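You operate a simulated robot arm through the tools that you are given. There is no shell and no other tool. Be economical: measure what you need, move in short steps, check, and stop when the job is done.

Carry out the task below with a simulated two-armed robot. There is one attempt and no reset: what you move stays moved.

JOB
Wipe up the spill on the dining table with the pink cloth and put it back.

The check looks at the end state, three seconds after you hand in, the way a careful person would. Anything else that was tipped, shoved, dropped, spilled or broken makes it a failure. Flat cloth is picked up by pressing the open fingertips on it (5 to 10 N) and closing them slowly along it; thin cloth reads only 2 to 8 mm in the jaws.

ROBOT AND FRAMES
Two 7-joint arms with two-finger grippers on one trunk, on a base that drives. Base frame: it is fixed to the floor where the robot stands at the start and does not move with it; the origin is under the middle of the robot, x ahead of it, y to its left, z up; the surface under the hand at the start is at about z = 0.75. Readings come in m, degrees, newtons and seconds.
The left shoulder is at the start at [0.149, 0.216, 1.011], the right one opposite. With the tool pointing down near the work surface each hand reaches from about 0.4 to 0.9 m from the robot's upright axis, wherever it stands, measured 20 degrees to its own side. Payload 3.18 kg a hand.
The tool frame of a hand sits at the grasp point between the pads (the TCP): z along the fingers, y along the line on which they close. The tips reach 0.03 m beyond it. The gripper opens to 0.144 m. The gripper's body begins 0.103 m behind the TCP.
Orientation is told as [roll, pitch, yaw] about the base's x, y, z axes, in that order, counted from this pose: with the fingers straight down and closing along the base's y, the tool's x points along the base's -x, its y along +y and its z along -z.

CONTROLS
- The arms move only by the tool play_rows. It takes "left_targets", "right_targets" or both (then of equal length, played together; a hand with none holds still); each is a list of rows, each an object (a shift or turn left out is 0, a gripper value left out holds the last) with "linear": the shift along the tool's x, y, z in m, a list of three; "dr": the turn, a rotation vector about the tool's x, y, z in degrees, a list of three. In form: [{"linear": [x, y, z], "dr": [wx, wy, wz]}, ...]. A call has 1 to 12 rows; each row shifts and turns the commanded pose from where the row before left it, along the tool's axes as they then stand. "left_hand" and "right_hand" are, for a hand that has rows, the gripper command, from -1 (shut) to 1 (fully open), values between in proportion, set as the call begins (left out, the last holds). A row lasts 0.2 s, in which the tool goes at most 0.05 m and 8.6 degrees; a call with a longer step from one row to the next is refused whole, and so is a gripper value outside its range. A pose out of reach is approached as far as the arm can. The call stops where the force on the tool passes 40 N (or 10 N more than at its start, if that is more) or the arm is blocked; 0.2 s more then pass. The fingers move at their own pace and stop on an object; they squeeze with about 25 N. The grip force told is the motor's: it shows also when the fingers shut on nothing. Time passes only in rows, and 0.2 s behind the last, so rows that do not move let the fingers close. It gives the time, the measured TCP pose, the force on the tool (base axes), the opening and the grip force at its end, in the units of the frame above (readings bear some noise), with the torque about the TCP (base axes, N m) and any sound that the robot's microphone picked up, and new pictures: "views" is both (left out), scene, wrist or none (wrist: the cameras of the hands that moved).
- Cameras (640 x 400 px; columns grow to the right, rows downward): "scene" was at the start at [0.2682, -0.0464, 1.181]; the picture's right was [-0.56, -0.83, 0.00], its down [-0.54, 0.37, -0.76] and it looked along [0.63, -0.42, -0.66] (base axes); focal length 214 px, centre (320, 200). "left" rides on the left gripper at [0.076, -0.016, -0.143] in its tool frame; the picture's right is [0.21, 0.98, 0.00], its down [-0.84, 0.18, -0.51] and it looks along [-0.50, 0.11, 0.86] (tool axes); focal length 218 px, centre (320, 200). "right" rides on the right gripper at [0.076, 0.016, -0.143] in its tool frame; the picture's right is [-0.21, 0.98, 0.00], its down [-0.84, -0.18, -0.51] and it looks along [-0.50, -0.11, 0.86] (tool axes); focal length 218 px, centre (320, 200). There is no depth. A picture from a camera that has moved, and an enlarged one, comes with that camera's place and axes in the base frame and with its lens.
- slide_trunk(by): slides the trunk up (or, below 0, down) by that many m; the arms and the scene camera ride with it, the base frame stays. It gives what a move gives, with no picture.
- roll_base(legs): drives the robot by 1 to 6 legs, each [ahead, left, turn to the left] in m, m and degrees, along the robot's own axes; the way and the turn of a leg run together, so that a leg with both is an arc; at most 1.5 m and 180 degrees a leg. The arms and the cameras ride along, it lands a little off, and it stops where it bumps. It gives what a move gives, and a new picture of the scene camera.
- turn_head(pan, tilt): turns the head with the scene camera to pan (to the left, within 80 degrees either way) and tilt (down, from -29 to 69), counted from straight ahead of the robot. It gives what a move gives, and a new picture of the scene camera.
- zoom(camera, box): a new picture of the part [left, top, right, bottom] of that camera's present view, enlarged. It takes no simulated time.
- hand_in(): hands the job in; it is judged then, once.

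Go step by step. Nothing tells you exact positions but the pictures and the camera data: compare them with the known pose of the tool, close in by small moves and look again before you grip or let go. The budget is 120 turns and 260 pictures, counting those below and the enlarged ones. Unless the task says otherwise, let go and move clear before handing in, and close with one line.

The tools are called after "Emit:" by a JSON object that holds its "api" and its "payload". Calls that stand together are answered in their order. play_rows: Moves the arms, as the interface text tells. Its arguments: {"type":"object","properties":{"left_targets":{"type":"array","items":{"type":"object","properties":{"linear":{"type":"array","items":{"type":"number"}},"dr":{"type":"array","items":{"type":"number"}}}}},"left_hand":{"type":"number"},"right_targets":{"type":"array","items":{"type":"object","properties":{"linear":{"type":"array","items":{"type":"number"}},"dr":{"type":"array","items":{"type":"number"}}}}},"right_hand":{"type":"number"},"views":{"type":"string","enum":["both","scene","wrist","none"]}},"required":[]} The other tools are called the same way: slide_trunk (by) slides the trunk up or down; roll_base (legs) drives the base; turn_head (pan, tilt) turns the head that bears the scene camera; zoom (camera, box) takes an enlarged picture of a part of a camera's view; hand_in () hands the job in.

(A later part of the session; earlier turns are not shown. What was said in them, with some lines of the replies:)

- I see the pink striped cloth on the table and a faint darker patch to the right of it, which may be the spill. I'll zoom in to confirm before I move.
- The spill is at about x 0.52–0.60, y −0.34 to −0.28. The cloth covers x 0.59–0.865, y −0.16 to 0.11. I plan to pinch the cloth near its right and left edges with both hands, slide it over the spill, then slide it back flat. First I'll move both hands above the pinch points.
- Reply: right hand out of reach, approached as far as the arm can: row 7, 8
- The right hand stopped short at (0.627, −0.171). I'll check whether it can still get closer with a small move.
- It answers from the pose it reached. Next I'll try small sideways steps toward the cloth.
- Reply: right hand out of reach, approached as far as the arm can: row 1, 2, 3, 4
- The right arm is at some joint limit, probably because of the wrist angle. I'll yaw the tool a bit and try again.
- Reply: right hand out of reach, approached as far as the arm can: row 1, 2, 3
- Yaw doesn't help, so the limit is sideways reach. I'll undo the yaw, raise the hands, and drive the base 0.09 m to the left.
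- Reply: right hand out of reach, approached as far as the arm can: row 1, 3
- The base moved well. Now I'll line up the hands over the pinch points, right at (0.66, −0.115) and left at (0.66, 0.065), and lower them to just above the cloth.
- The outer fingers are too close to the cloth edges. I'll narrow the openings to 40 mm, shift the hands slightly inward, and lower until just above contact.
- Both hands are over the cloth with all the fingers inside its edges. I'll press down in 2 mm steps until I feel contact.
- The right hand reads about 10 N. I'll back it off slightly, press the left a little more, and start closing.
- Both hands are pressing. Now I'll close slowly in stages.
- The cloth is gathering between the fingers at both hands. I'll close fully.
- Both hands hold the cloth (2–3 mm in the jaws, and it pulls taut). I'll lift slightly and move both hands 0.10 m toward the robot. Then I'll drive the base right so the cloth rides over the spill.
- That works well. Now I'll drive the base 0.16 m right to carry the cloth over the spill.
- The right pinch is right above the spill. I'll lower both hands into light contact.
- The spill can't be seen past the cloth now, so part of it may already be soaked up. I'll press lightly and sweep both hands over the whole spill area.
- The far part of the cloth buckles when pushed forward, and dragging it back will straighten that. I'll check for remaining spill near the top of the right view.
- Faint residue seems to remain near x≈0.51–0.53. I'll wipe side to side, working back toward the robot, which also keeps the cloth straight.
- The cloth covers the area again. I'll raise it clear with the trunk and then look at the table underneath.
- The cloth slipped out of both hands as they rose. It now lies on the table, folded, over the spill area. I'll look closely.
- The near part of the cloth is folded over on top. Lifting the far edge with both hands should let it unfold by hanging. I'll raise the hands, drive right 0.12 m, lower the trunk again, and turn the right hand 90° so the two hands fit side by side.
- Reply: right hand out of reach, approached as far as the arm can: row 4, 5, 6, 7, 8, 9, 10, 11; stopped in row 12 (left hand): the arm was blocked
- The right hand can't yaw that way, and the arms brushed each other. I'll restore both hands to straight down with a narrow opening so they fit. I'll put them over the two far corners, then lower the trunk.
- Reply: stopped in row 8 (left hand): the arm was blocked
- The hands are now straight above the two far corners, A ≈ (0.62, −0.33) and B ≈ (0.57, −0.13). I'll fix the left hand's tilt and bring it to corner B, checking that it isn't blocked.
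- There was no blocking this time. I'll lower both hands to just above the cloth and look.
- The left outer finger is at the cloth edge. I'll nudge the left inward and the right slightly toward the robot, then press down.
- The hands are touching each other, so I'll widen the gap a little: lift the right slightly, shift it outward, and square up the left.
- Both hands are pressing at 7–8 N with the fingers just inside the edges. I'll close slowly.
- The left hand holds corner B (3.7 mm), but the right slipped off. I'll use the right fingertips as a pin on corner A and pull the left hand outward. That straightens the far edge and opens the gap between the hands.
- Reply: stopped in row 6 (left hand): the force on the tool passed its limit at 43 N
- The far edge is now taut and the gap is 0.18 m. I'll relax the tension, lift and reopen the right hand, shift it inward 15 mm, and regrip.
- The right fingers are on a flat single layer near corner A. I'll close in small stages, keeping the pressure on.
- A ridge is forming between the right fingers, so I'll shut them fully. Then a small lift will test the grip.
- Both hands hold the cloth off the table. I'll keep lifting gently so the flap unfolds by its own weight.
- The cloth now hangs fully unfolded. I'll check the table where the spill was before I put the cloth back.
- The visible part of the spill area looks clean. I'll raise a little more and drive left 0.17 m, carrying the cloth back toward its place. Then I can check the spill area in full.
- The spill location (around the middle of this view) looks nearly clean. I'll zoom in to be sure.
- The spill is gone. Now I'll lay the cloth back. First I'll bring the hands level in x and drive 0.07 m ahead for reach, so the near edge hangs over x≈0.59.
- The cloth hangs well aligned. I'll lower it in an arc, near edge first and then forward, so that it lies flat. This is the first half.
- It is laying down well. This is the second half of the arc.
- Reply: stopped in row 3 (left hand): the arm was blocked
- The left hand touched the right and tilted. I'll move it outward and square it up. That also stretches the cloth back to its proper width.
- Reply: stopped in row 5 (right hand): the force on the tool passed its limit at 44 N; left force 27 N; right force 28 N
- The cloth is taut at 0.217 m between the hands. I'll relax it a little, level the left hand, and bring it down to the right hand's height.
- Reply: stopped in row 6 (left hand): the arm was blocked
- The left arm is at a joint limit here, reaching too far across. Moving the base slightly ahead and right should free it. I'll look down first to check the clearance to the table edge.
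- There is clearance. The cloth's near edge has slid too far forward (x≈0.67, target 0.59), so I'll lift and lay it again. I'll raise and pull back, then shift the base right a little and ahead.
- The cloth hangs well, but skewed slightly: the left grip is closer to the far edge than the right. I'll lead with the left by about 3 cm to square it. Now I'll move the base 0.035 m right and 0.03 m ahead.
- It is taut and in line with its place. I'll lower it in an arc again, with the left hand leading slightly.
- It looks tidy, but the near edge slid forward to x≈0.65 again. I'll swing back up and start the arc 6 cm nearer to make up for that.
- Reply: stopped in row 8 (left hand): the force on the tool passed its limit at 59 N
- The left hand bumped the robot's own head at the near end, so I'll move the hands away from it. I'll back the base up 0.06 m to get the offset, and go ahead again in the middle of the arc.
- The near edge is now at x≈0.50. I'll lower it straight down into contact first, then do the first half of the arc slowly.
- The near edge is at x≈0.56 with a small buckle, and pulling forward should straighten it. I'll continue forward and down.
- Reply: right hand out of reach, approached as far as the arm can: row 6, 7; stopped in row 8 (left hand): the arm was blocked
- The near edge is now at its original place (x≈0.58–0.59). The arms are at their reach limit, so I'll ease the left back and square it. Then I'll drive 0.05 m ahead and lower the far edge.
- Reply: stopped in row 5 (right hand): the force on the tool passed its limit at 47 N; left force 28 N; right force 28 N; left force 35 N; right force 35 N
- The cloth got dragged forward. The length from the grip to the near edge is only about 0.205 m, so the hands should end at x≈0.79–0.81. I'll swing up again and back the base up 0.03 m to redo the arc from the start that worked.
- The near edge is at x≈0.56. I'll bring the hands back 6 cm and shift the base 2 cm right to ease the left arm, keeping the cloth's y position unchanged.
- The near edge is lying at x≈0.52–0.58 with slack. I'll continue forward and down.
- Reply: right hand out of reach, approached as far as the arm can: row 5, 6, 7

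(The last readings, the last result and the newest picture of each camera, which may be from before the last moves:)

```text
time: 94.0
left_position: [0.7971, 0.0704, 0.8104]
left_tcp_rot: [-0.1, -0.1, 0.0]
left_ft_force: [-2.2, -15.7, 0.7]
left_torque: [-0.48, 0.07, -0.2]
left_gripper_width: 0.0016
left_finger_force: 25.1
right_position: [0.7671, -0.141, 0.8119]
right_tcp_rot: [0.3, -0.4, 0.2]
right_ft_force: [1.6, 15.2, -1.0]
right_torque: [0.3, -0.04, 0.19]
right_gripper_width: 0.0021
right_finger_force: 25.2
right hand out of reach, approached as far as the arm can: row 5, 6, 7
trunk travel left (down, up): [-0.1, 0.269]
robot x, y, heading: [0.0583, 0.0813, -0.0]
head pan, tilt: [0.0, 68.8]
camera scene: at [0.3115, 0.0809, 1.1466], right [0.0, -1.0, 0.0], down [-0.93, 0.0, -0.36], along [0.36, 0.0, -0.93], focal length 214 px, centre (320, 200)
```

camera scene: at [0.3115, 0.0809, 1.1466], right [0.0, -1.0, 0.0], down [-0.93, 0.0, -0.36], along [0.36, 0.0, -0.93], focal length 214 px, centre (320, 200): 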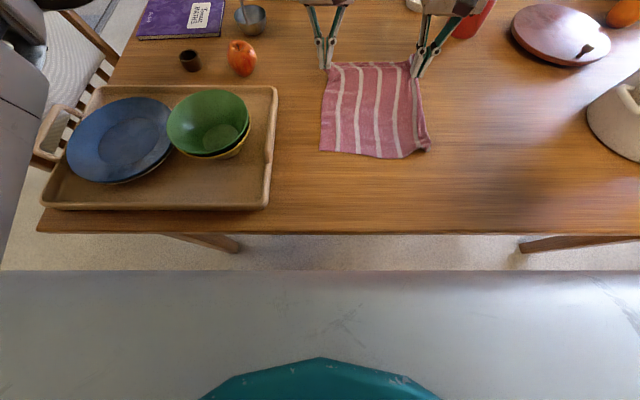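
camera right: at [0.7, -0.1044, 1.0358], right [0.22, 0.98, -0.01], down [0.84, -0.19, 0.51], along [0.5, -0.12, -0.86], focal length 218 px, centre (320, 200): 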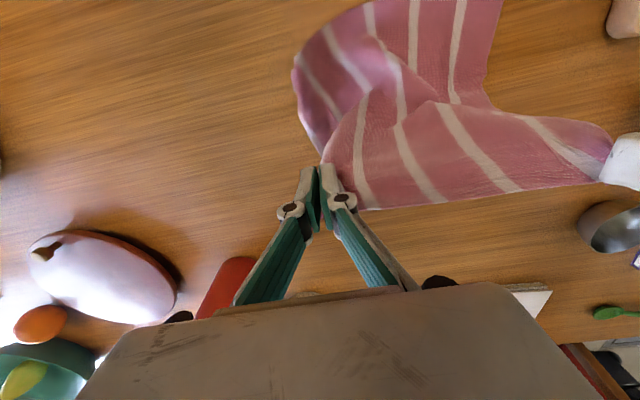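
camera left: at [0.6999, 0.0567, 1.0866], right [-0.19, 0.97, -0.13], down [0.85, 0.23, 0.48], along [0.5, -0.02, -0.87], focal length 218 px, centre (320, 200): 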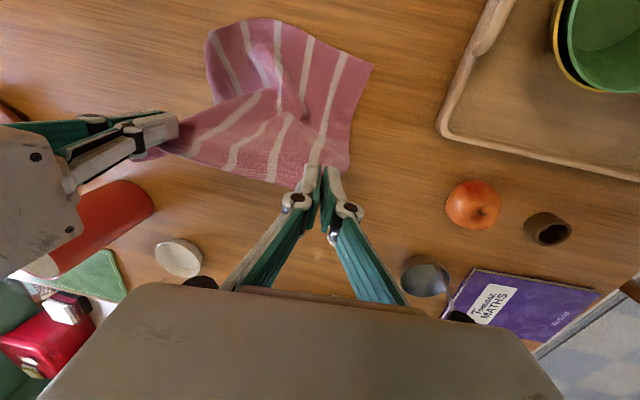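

The near edge is at x≈0.58–0.59, y −0.16 to 0.08, very close to the original. I'll relax the sideways tension and lower straight down to the table.

Emit:
{"api": "play_rows", "payload": {"right_targets": [{"linear": [0, 0.003, 0.01]}, {"linear": [0, 0.002, 0.01]}, {"linear": [0, 0, 0.007]}, {}], "left_targets": [{"linear": [0, 0, 0.01]}, {"linear": [0, 0, 0.01]}, {"linear": [0, 0, 0.006]}, {}], "views": "both"}}

```text
time: 95.0
left_position: [0.7999, 0.0709, 0.7844]
left_tcp_rot: [0.0, -0.1, 0.1]
left_ft_force: [-2.4, -12.9, 1.2]
left_torque: [-0.43, 0.06, -0.16]
left_gripper_width: 0.0015
left_finger_force: 25.1
right_position: [0.7668, -0.1404, 0.7849]
right_tcp_rot: [0.3, -0.4, 0.1]
right_ft_force: [2.7, 13.8, 1.0]
right_torque: [0.28, -0.04, 0.17]
right_gripper_width: 0.002
right_finger_force: 24.8
trunk travel left (down, up): [-0.1, 0.269]
robot x, y, heading: [0.0596, 0.0798, 0.1]
head pan, tilt: [0.0, 68.8]
camera scene: at [0.312, 0.0807, 1.1464], right [0.0, -1.0, 0.0], down [-0.93, 0.0, -0.36], along [0.36, 0.0, -0.93], focal length 214 px, centre (320, 200)
camera right: at [0.6886, -0.1235, 0.9278], right [0.21, 0.98, 0.01], down [0.84, -0.18, 0.51], along [0.5, -0.1, -0.86], focal length 218 px, centre (320, 200)
camera left: at [0.7227, 0.0548, 0.9263], right [-0.21, 0.98, 0.0], down [0.84, 0.18, 0.51], along [0.5, 0.11, -0.86], focal length 218 px, centre (320, 200)
```

scene: 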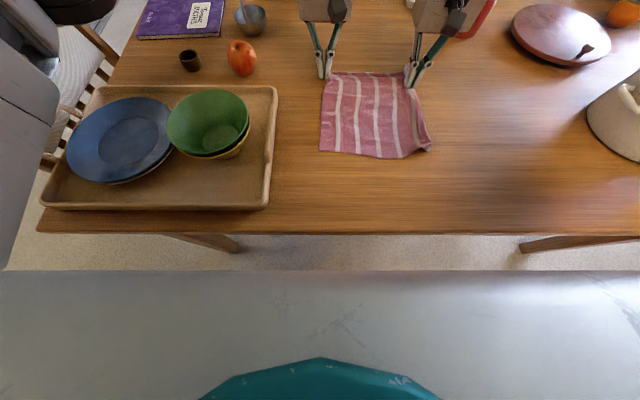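
right: 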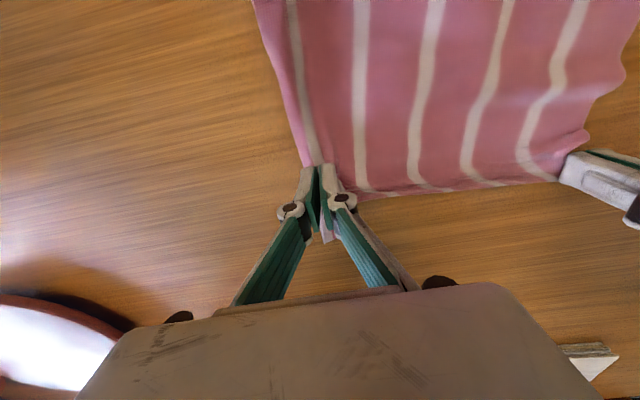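
left: 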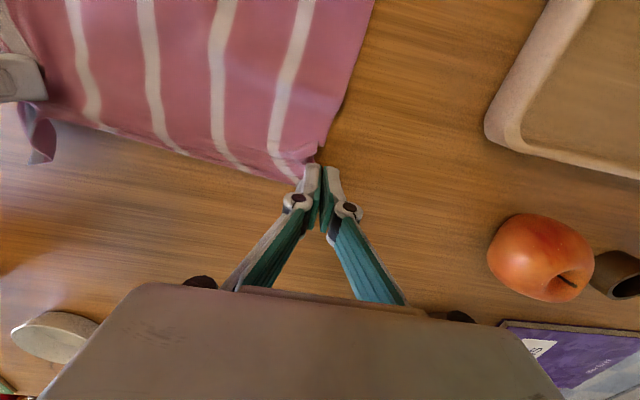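

It is lying flat and in position, but it looks shorter than the original, about 0.21 m instead of 0.275 m from near to far. A strip may be tucked under at the far edge. I'll look closely at both edges.

Emit:
{"api": "zoom", "payload": {"camera": "scene", "box": [296, 60, 456, 160]}}

Emit:
{"api": "zoom", "payload": {"camera": "right", "box": [280, 120, 600, 320]}}

```text
4.00 times, centred on (376, 110) of scene
camera zoom: at [0.312, 0.0807, 1.1464], right [0.0, -1.0, 0.0], down [-0.93, 0.0, -0.36], along [0.36, 0.0, -0.93], focal length 858 px, centre (96, 560)
```

zoom: 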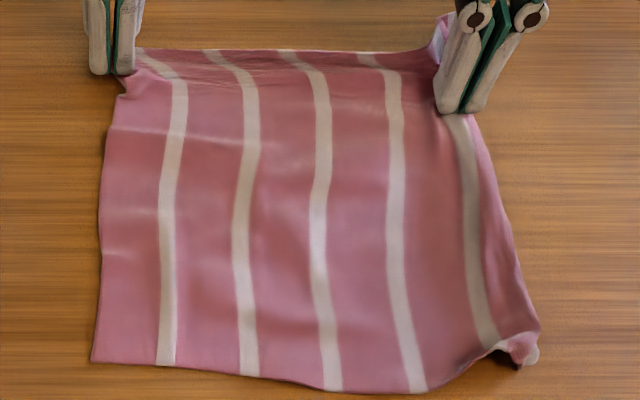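

```text
2.00 times, centred on (440, 220) of right
camera zoom: at [0.6886, -0.1235, 0.9278], right [0.21, 0.98, 0.01], down [0.84, -0.18, 0.51], along [0.5, -0.1, -0.86], focal length 436 px, centre (80, 160)
```

zoom: 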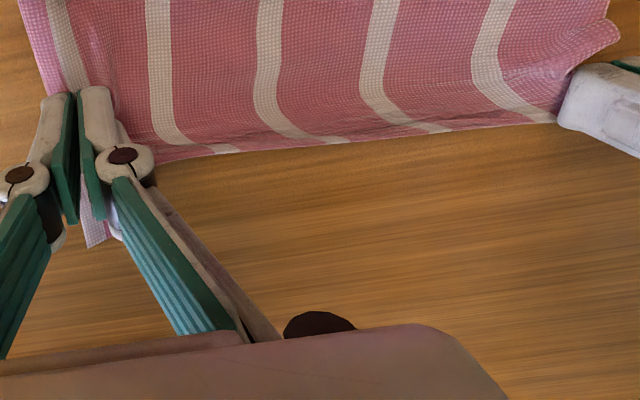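

It is mostly flat. The centre is about 2.5 cm short of the original, so a small forward tug will straighten the wrinkles and centre it. I'll do that with the base and then release gently.

Emit:
{"api": "roll_base", "payload": {"legs": [[0.025, 0.01, 0]]}}

Emit:
{"api": "play_rows", "payload": {"right_targets": [{"linear": [0, 0.003, 0.002]}, {}, {}, {}], "left_targets": [{"linear": [0, 0, 0.002]}, {}, {}, {}], "right_hand": -0.75, "left_hand": -0.75, "views": "none"}}

Emit:
{"api": "play_rows", "payload": {"right_targets": [{"linear": [0, 0, -0.01]}, {"linear": [0, 0, -0.02]}, {"linear": [0, 0, -0.03]}, {"linear": [0, 0, -0.03]}, {}], "left_targets": [{"linear": [0, 0, -0.01]}, {"linear": [0, 0, -0.02]}, {"linear": [0, 0, -0.03]}, {"linear": [0, 0, -0.03]}, {}], "views": "both"}}

```text
time: 95.8
left_position: [0.8241, 0.0807, 0.782]
left_tcp_rot: [-0.1, 0.0, 0.0]
left_ft_force: [-2.0, -13.6, 0.7]
left_torque: [-0.4, 0.03, -0.15]
left_gripper_width: 0.0014
left_finger_force: 25.0
right_position: [0.7921, -0.1293, 0.7834]
right_tcp_rot: [0.1, -0.3, 0.0]
right_ft_force: [0.9, 13.7, -0.5]
right_torque: [0.26, -0.01, 0.18]
right_gripper_width: 0.0021
right_finger_force: 25.9
trunk travel left (down, up): [-0.1, 0.269]
robot x, y, heading: [0.0826, 0.091, 0.1]
head pan, tilt: [0.0, 68.8]
camera scene: at [0.3376, 0.0909, 1.1459], right [0.0, -1.0, 0.0], down [-0.93, 0.0, -0.36], along [0.36, 0.0, -0.93], focal length 214 px, centre (320, 200)
```

scene: 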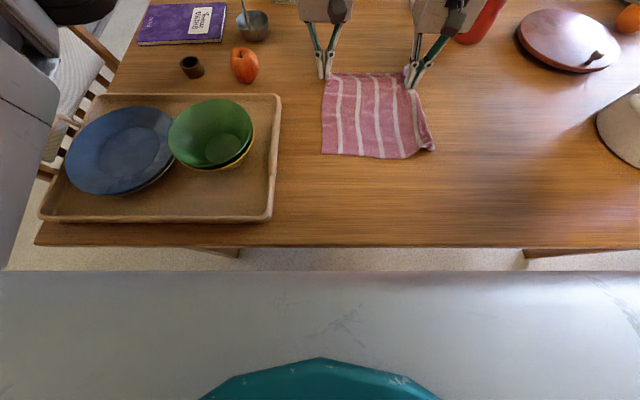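

```text
time: 96.8
left_position: [0.8231, 0.0814, 0.782]
left_tcp_rot: [-0.1, -0.1, -0.1]
left_ft_force: [0.2, -0.3, 1.7]
left_torque: [-0.05, 0.02, 0.02]
left_gripper_width: 0.0178
left_finger_force: 0.0
right_position: [0.7916, -0.1284, 0.7817]
right_tcp_rot: [0.3, -0.4, 0.2]
right_ft_force: [-0.7, 0.8, -0.8]
right_torque: [0.01, -0.04, 0.03]
right_gripper_width: 0.0179
right_finger_force: 0.0
trunk travel left (down, up): [-0.1, 0.269]
robot x, y, heading: [0.0801, 0.0895, 0.0]
head pan, tilt: [0.0, 68.8]
```

```text
time: 98.0
left_position: [0.8238, 0.0811, 0.8715]
left_tcp_rot: [-0.1, 0.1, 0.0]
left_ft_force: [0.5, -0.8, -1.3]
left_torque: [-0.02, 0.05, -0.02]
left_gripper_width: 0.018
left_finger_force: 0.0
right_position: [0.7868, -0.1347, 0.8689]
right_tcp_rot: [0.4, -0.2, 0.1]
right_ft_force: [0.1, 0.6, -0.5]
right_torque: [0.0, 0.01, 0.02]
right_gripper_width: 0.0178
right_finger_force: 0.1
right hand out of reach, approached as far as the arm can: row 2, 3
trunk travel left (down, up): [-0.1, 0.269]
robot x, y, heading: [0.082, 0.0912, 0.1]
head pan, tilt: [0.0, 68.8]
camera scene: at [0.338, 0.0906, 1.1456], right [0.0, -1.0, 0.0], down [-0.93, 0.0, -0.36], along [0.36, 0.0, -0.93], focal length 214 px, centre (320, 200)
camera right: at [0.7091, -0.1191, 1.013], right [0.21, 0.98, 0.01], down [0.84, -0.18, 0.51], along [0.5, -0.1, -0.86], focal length 218 px, centre (320, 200)
camera left: at [0.7479, 0.0657, 1.0134], right [-0.21, 0.98, 0.0], down [0.84, 0.18, 0.51], along [0.49, 0.1, -0.86], focal length 218 px, centre (320, 200)
```

scene: 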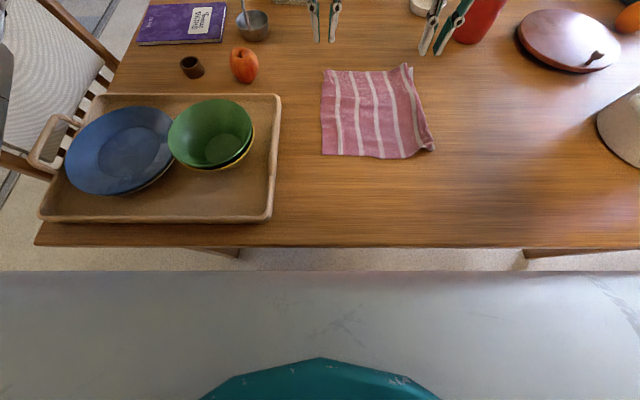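
right: 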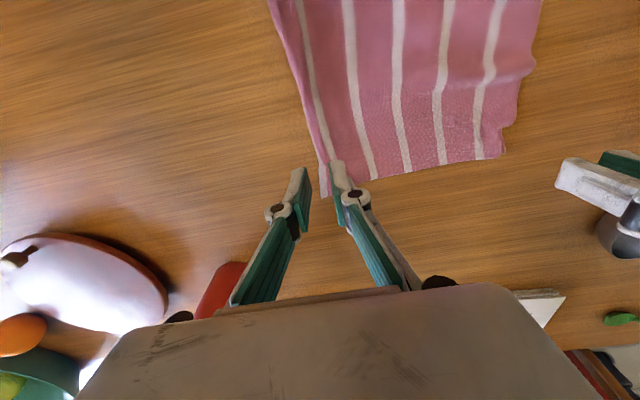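
left: 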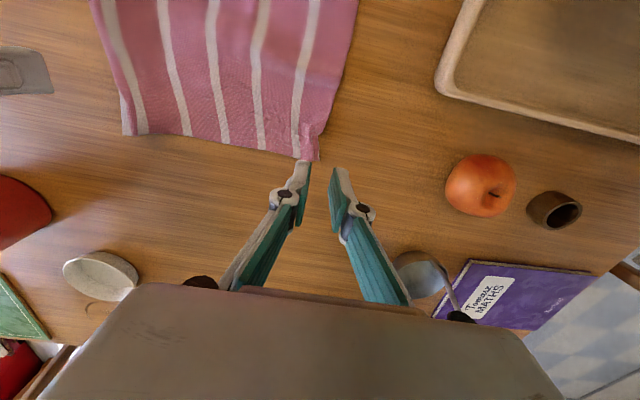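

The cloth is released and lying nearly flat. I'll zoom in to judge its place and flatness.

Emit:
{"api": "zoom", "payload": {"camera": "scene", "box": [296, 60, 456, 160]}}

```text
4.00 times, centred on (376, 110) of scene
camera zoom: at [0.338, 0.0906, 1.1456], right [0.0, -1.0, 0.0], down [-0.93, 0.0, -0.36], along [0.36, 0.0, -0.93], focal length 858 px, centre (96, 560)
```

zoom: 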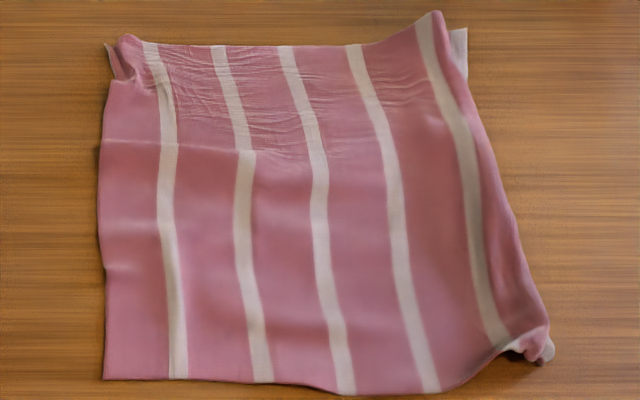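

The corners are at about (0.595, 0.087), (0.614, −0.155), (0.847, 0.083) and (0.861, −0.15), within 1–3 cm of where they started. I'll raise the hands clear and take a last look around.

Emit:
{"api": "play_rows", "payload": {"right_targets": [{"linear": [0, 0, -0.03]}, {"linear": [0, -0.01, -0.03]}, {"linear": [0.03, -0.02, -0.03]}, {"linear": [0.03, -0.02, -0.02]}, {"linear": [0.03, -0.02, 0]}, {"linear": [0.03, -0.02, 0]}, {}], "left_targets": [{"linear": [0, 0, -0.03]}, {"linear": [0, 0.01, -0.03]}, {"linear": [0.03, 0.02, -0.03]}, {"linear": [0.03, 0.02, -0.02]}, {"linear": [0.03, 0.02, 0]}, {"linear": [0, 0.02, 0]}, {}], "views": "none"}}

Emit:
{"api": "turn_head", "payload": {"pan": -25, "tilt": 48}}

```text
time: 99.6
left_position: [0.7331, 0.1681, 0.9703]
left_tcp_rot: [-0.2, 0.0, 0.0]
left_ft_force: [-0.2, 0.4, -0.3]
left_torque: [0.0, 0.05, -0.03]
left_gripper_width: 0.0178
left_finger_force: 0.1
left hand out of reach, approached as far as the arm can: row 2
right_position: [0.6603, -0.2301, 0.9762]
right_tcp_rot: [0.3, -0.3, 0.1]
right_ft_force: [-0.5, 0.2, 0.0]
right_torque: [-0.04, 0.03, 0.03]
right_gripper_width: 0.018
right_finger_force: 0.0
right hand out of reach, approached as far as the arm can: row 1, 2
trunk travel left (down, up): [-0.1, 0.269]
robot x, y, heading: [0.085, 0.0916, 0.3]
head pan, tilt: [0.0, 68.8]
```

```text
time: 100.5
left_position: [0.7324, 0.1696, 0.9705]
left_tcp_rot: [-0.2, -0.2, 0.0]
left_ft_force: [0.1, 0.0, 0.3]
left_torque: [-0.02, 0.04, -0.01]
left_gripper_width: 0.018
left_finger_force: 0.2
right_position: [0.6592, -0.2291, 0.9772]
right_tcp_rot: [0.3, -0.2, 0.1]
right_ft_force: [0.7, -0.9, 1.3]
right_torque: [0.02, 0.03, -0.01]
right_gripper_width: 0.0181
right_finger_force: 0.0
trunk travel left (down, up): [-0.1, 0.269]
robot x, y, heading: [0.0813, 0.0882, 0.5]
head pan, tilt: [-25.0, 48.0]
camera scene: at [0.3526, 0.0575, 1.1708], right [-0.42, -0.91, 0.0], down [-0.68, 0.31, -0.67], along [0.61, -0.28, -0.74], focal length 214 px, centre (320, 200)
```

scene: 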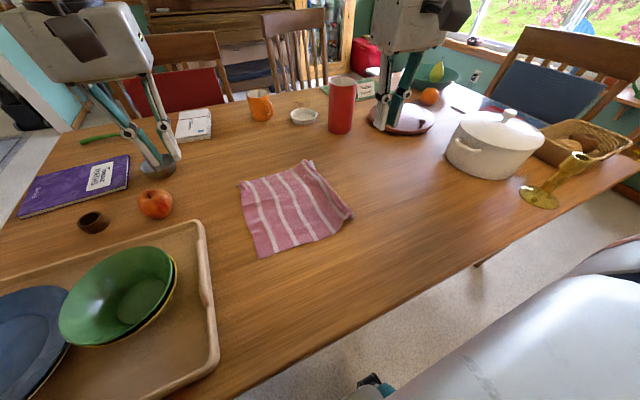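

Everything else stands untouched. One last zoom on the spill area and the cloth.

Emit:
{"api": "zoom", "payload": {"camera": "scene", "box": [230, 140, 486, 300]}}

```text
2.50 times, centred on (358, 220) of scene
camera zoom: at [0.3526, 0.0575, 1.1708], right [-0.42, -0.91, 0.0], down [-0.68, 0.31, -0.67], along [0.61, -0.28, -0.74], focal length 536 px, centre (225, 150)
```

zoom: 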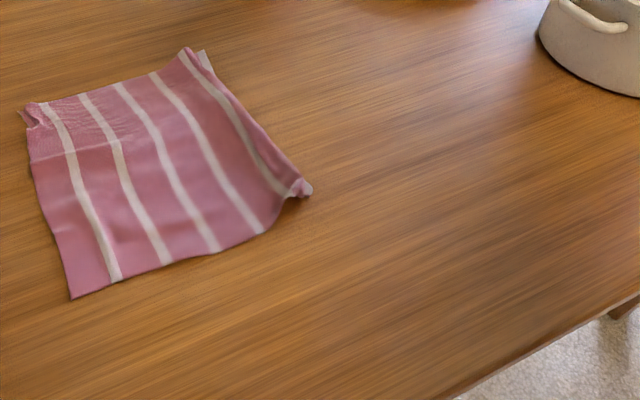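

The table is clean where the spill was, the cloth is back in place and laid flat, and both hands are clear. I'm handing in.

Emit:
{"api": "hand_in", "payload": {}}

```text
The job is handed in.
```

I wiped up the spill and put the pink cloth back within about 3 cm of its original spot, nearly flat with its right edge and near-right corner tucked under; nothing else on the table looks moved.
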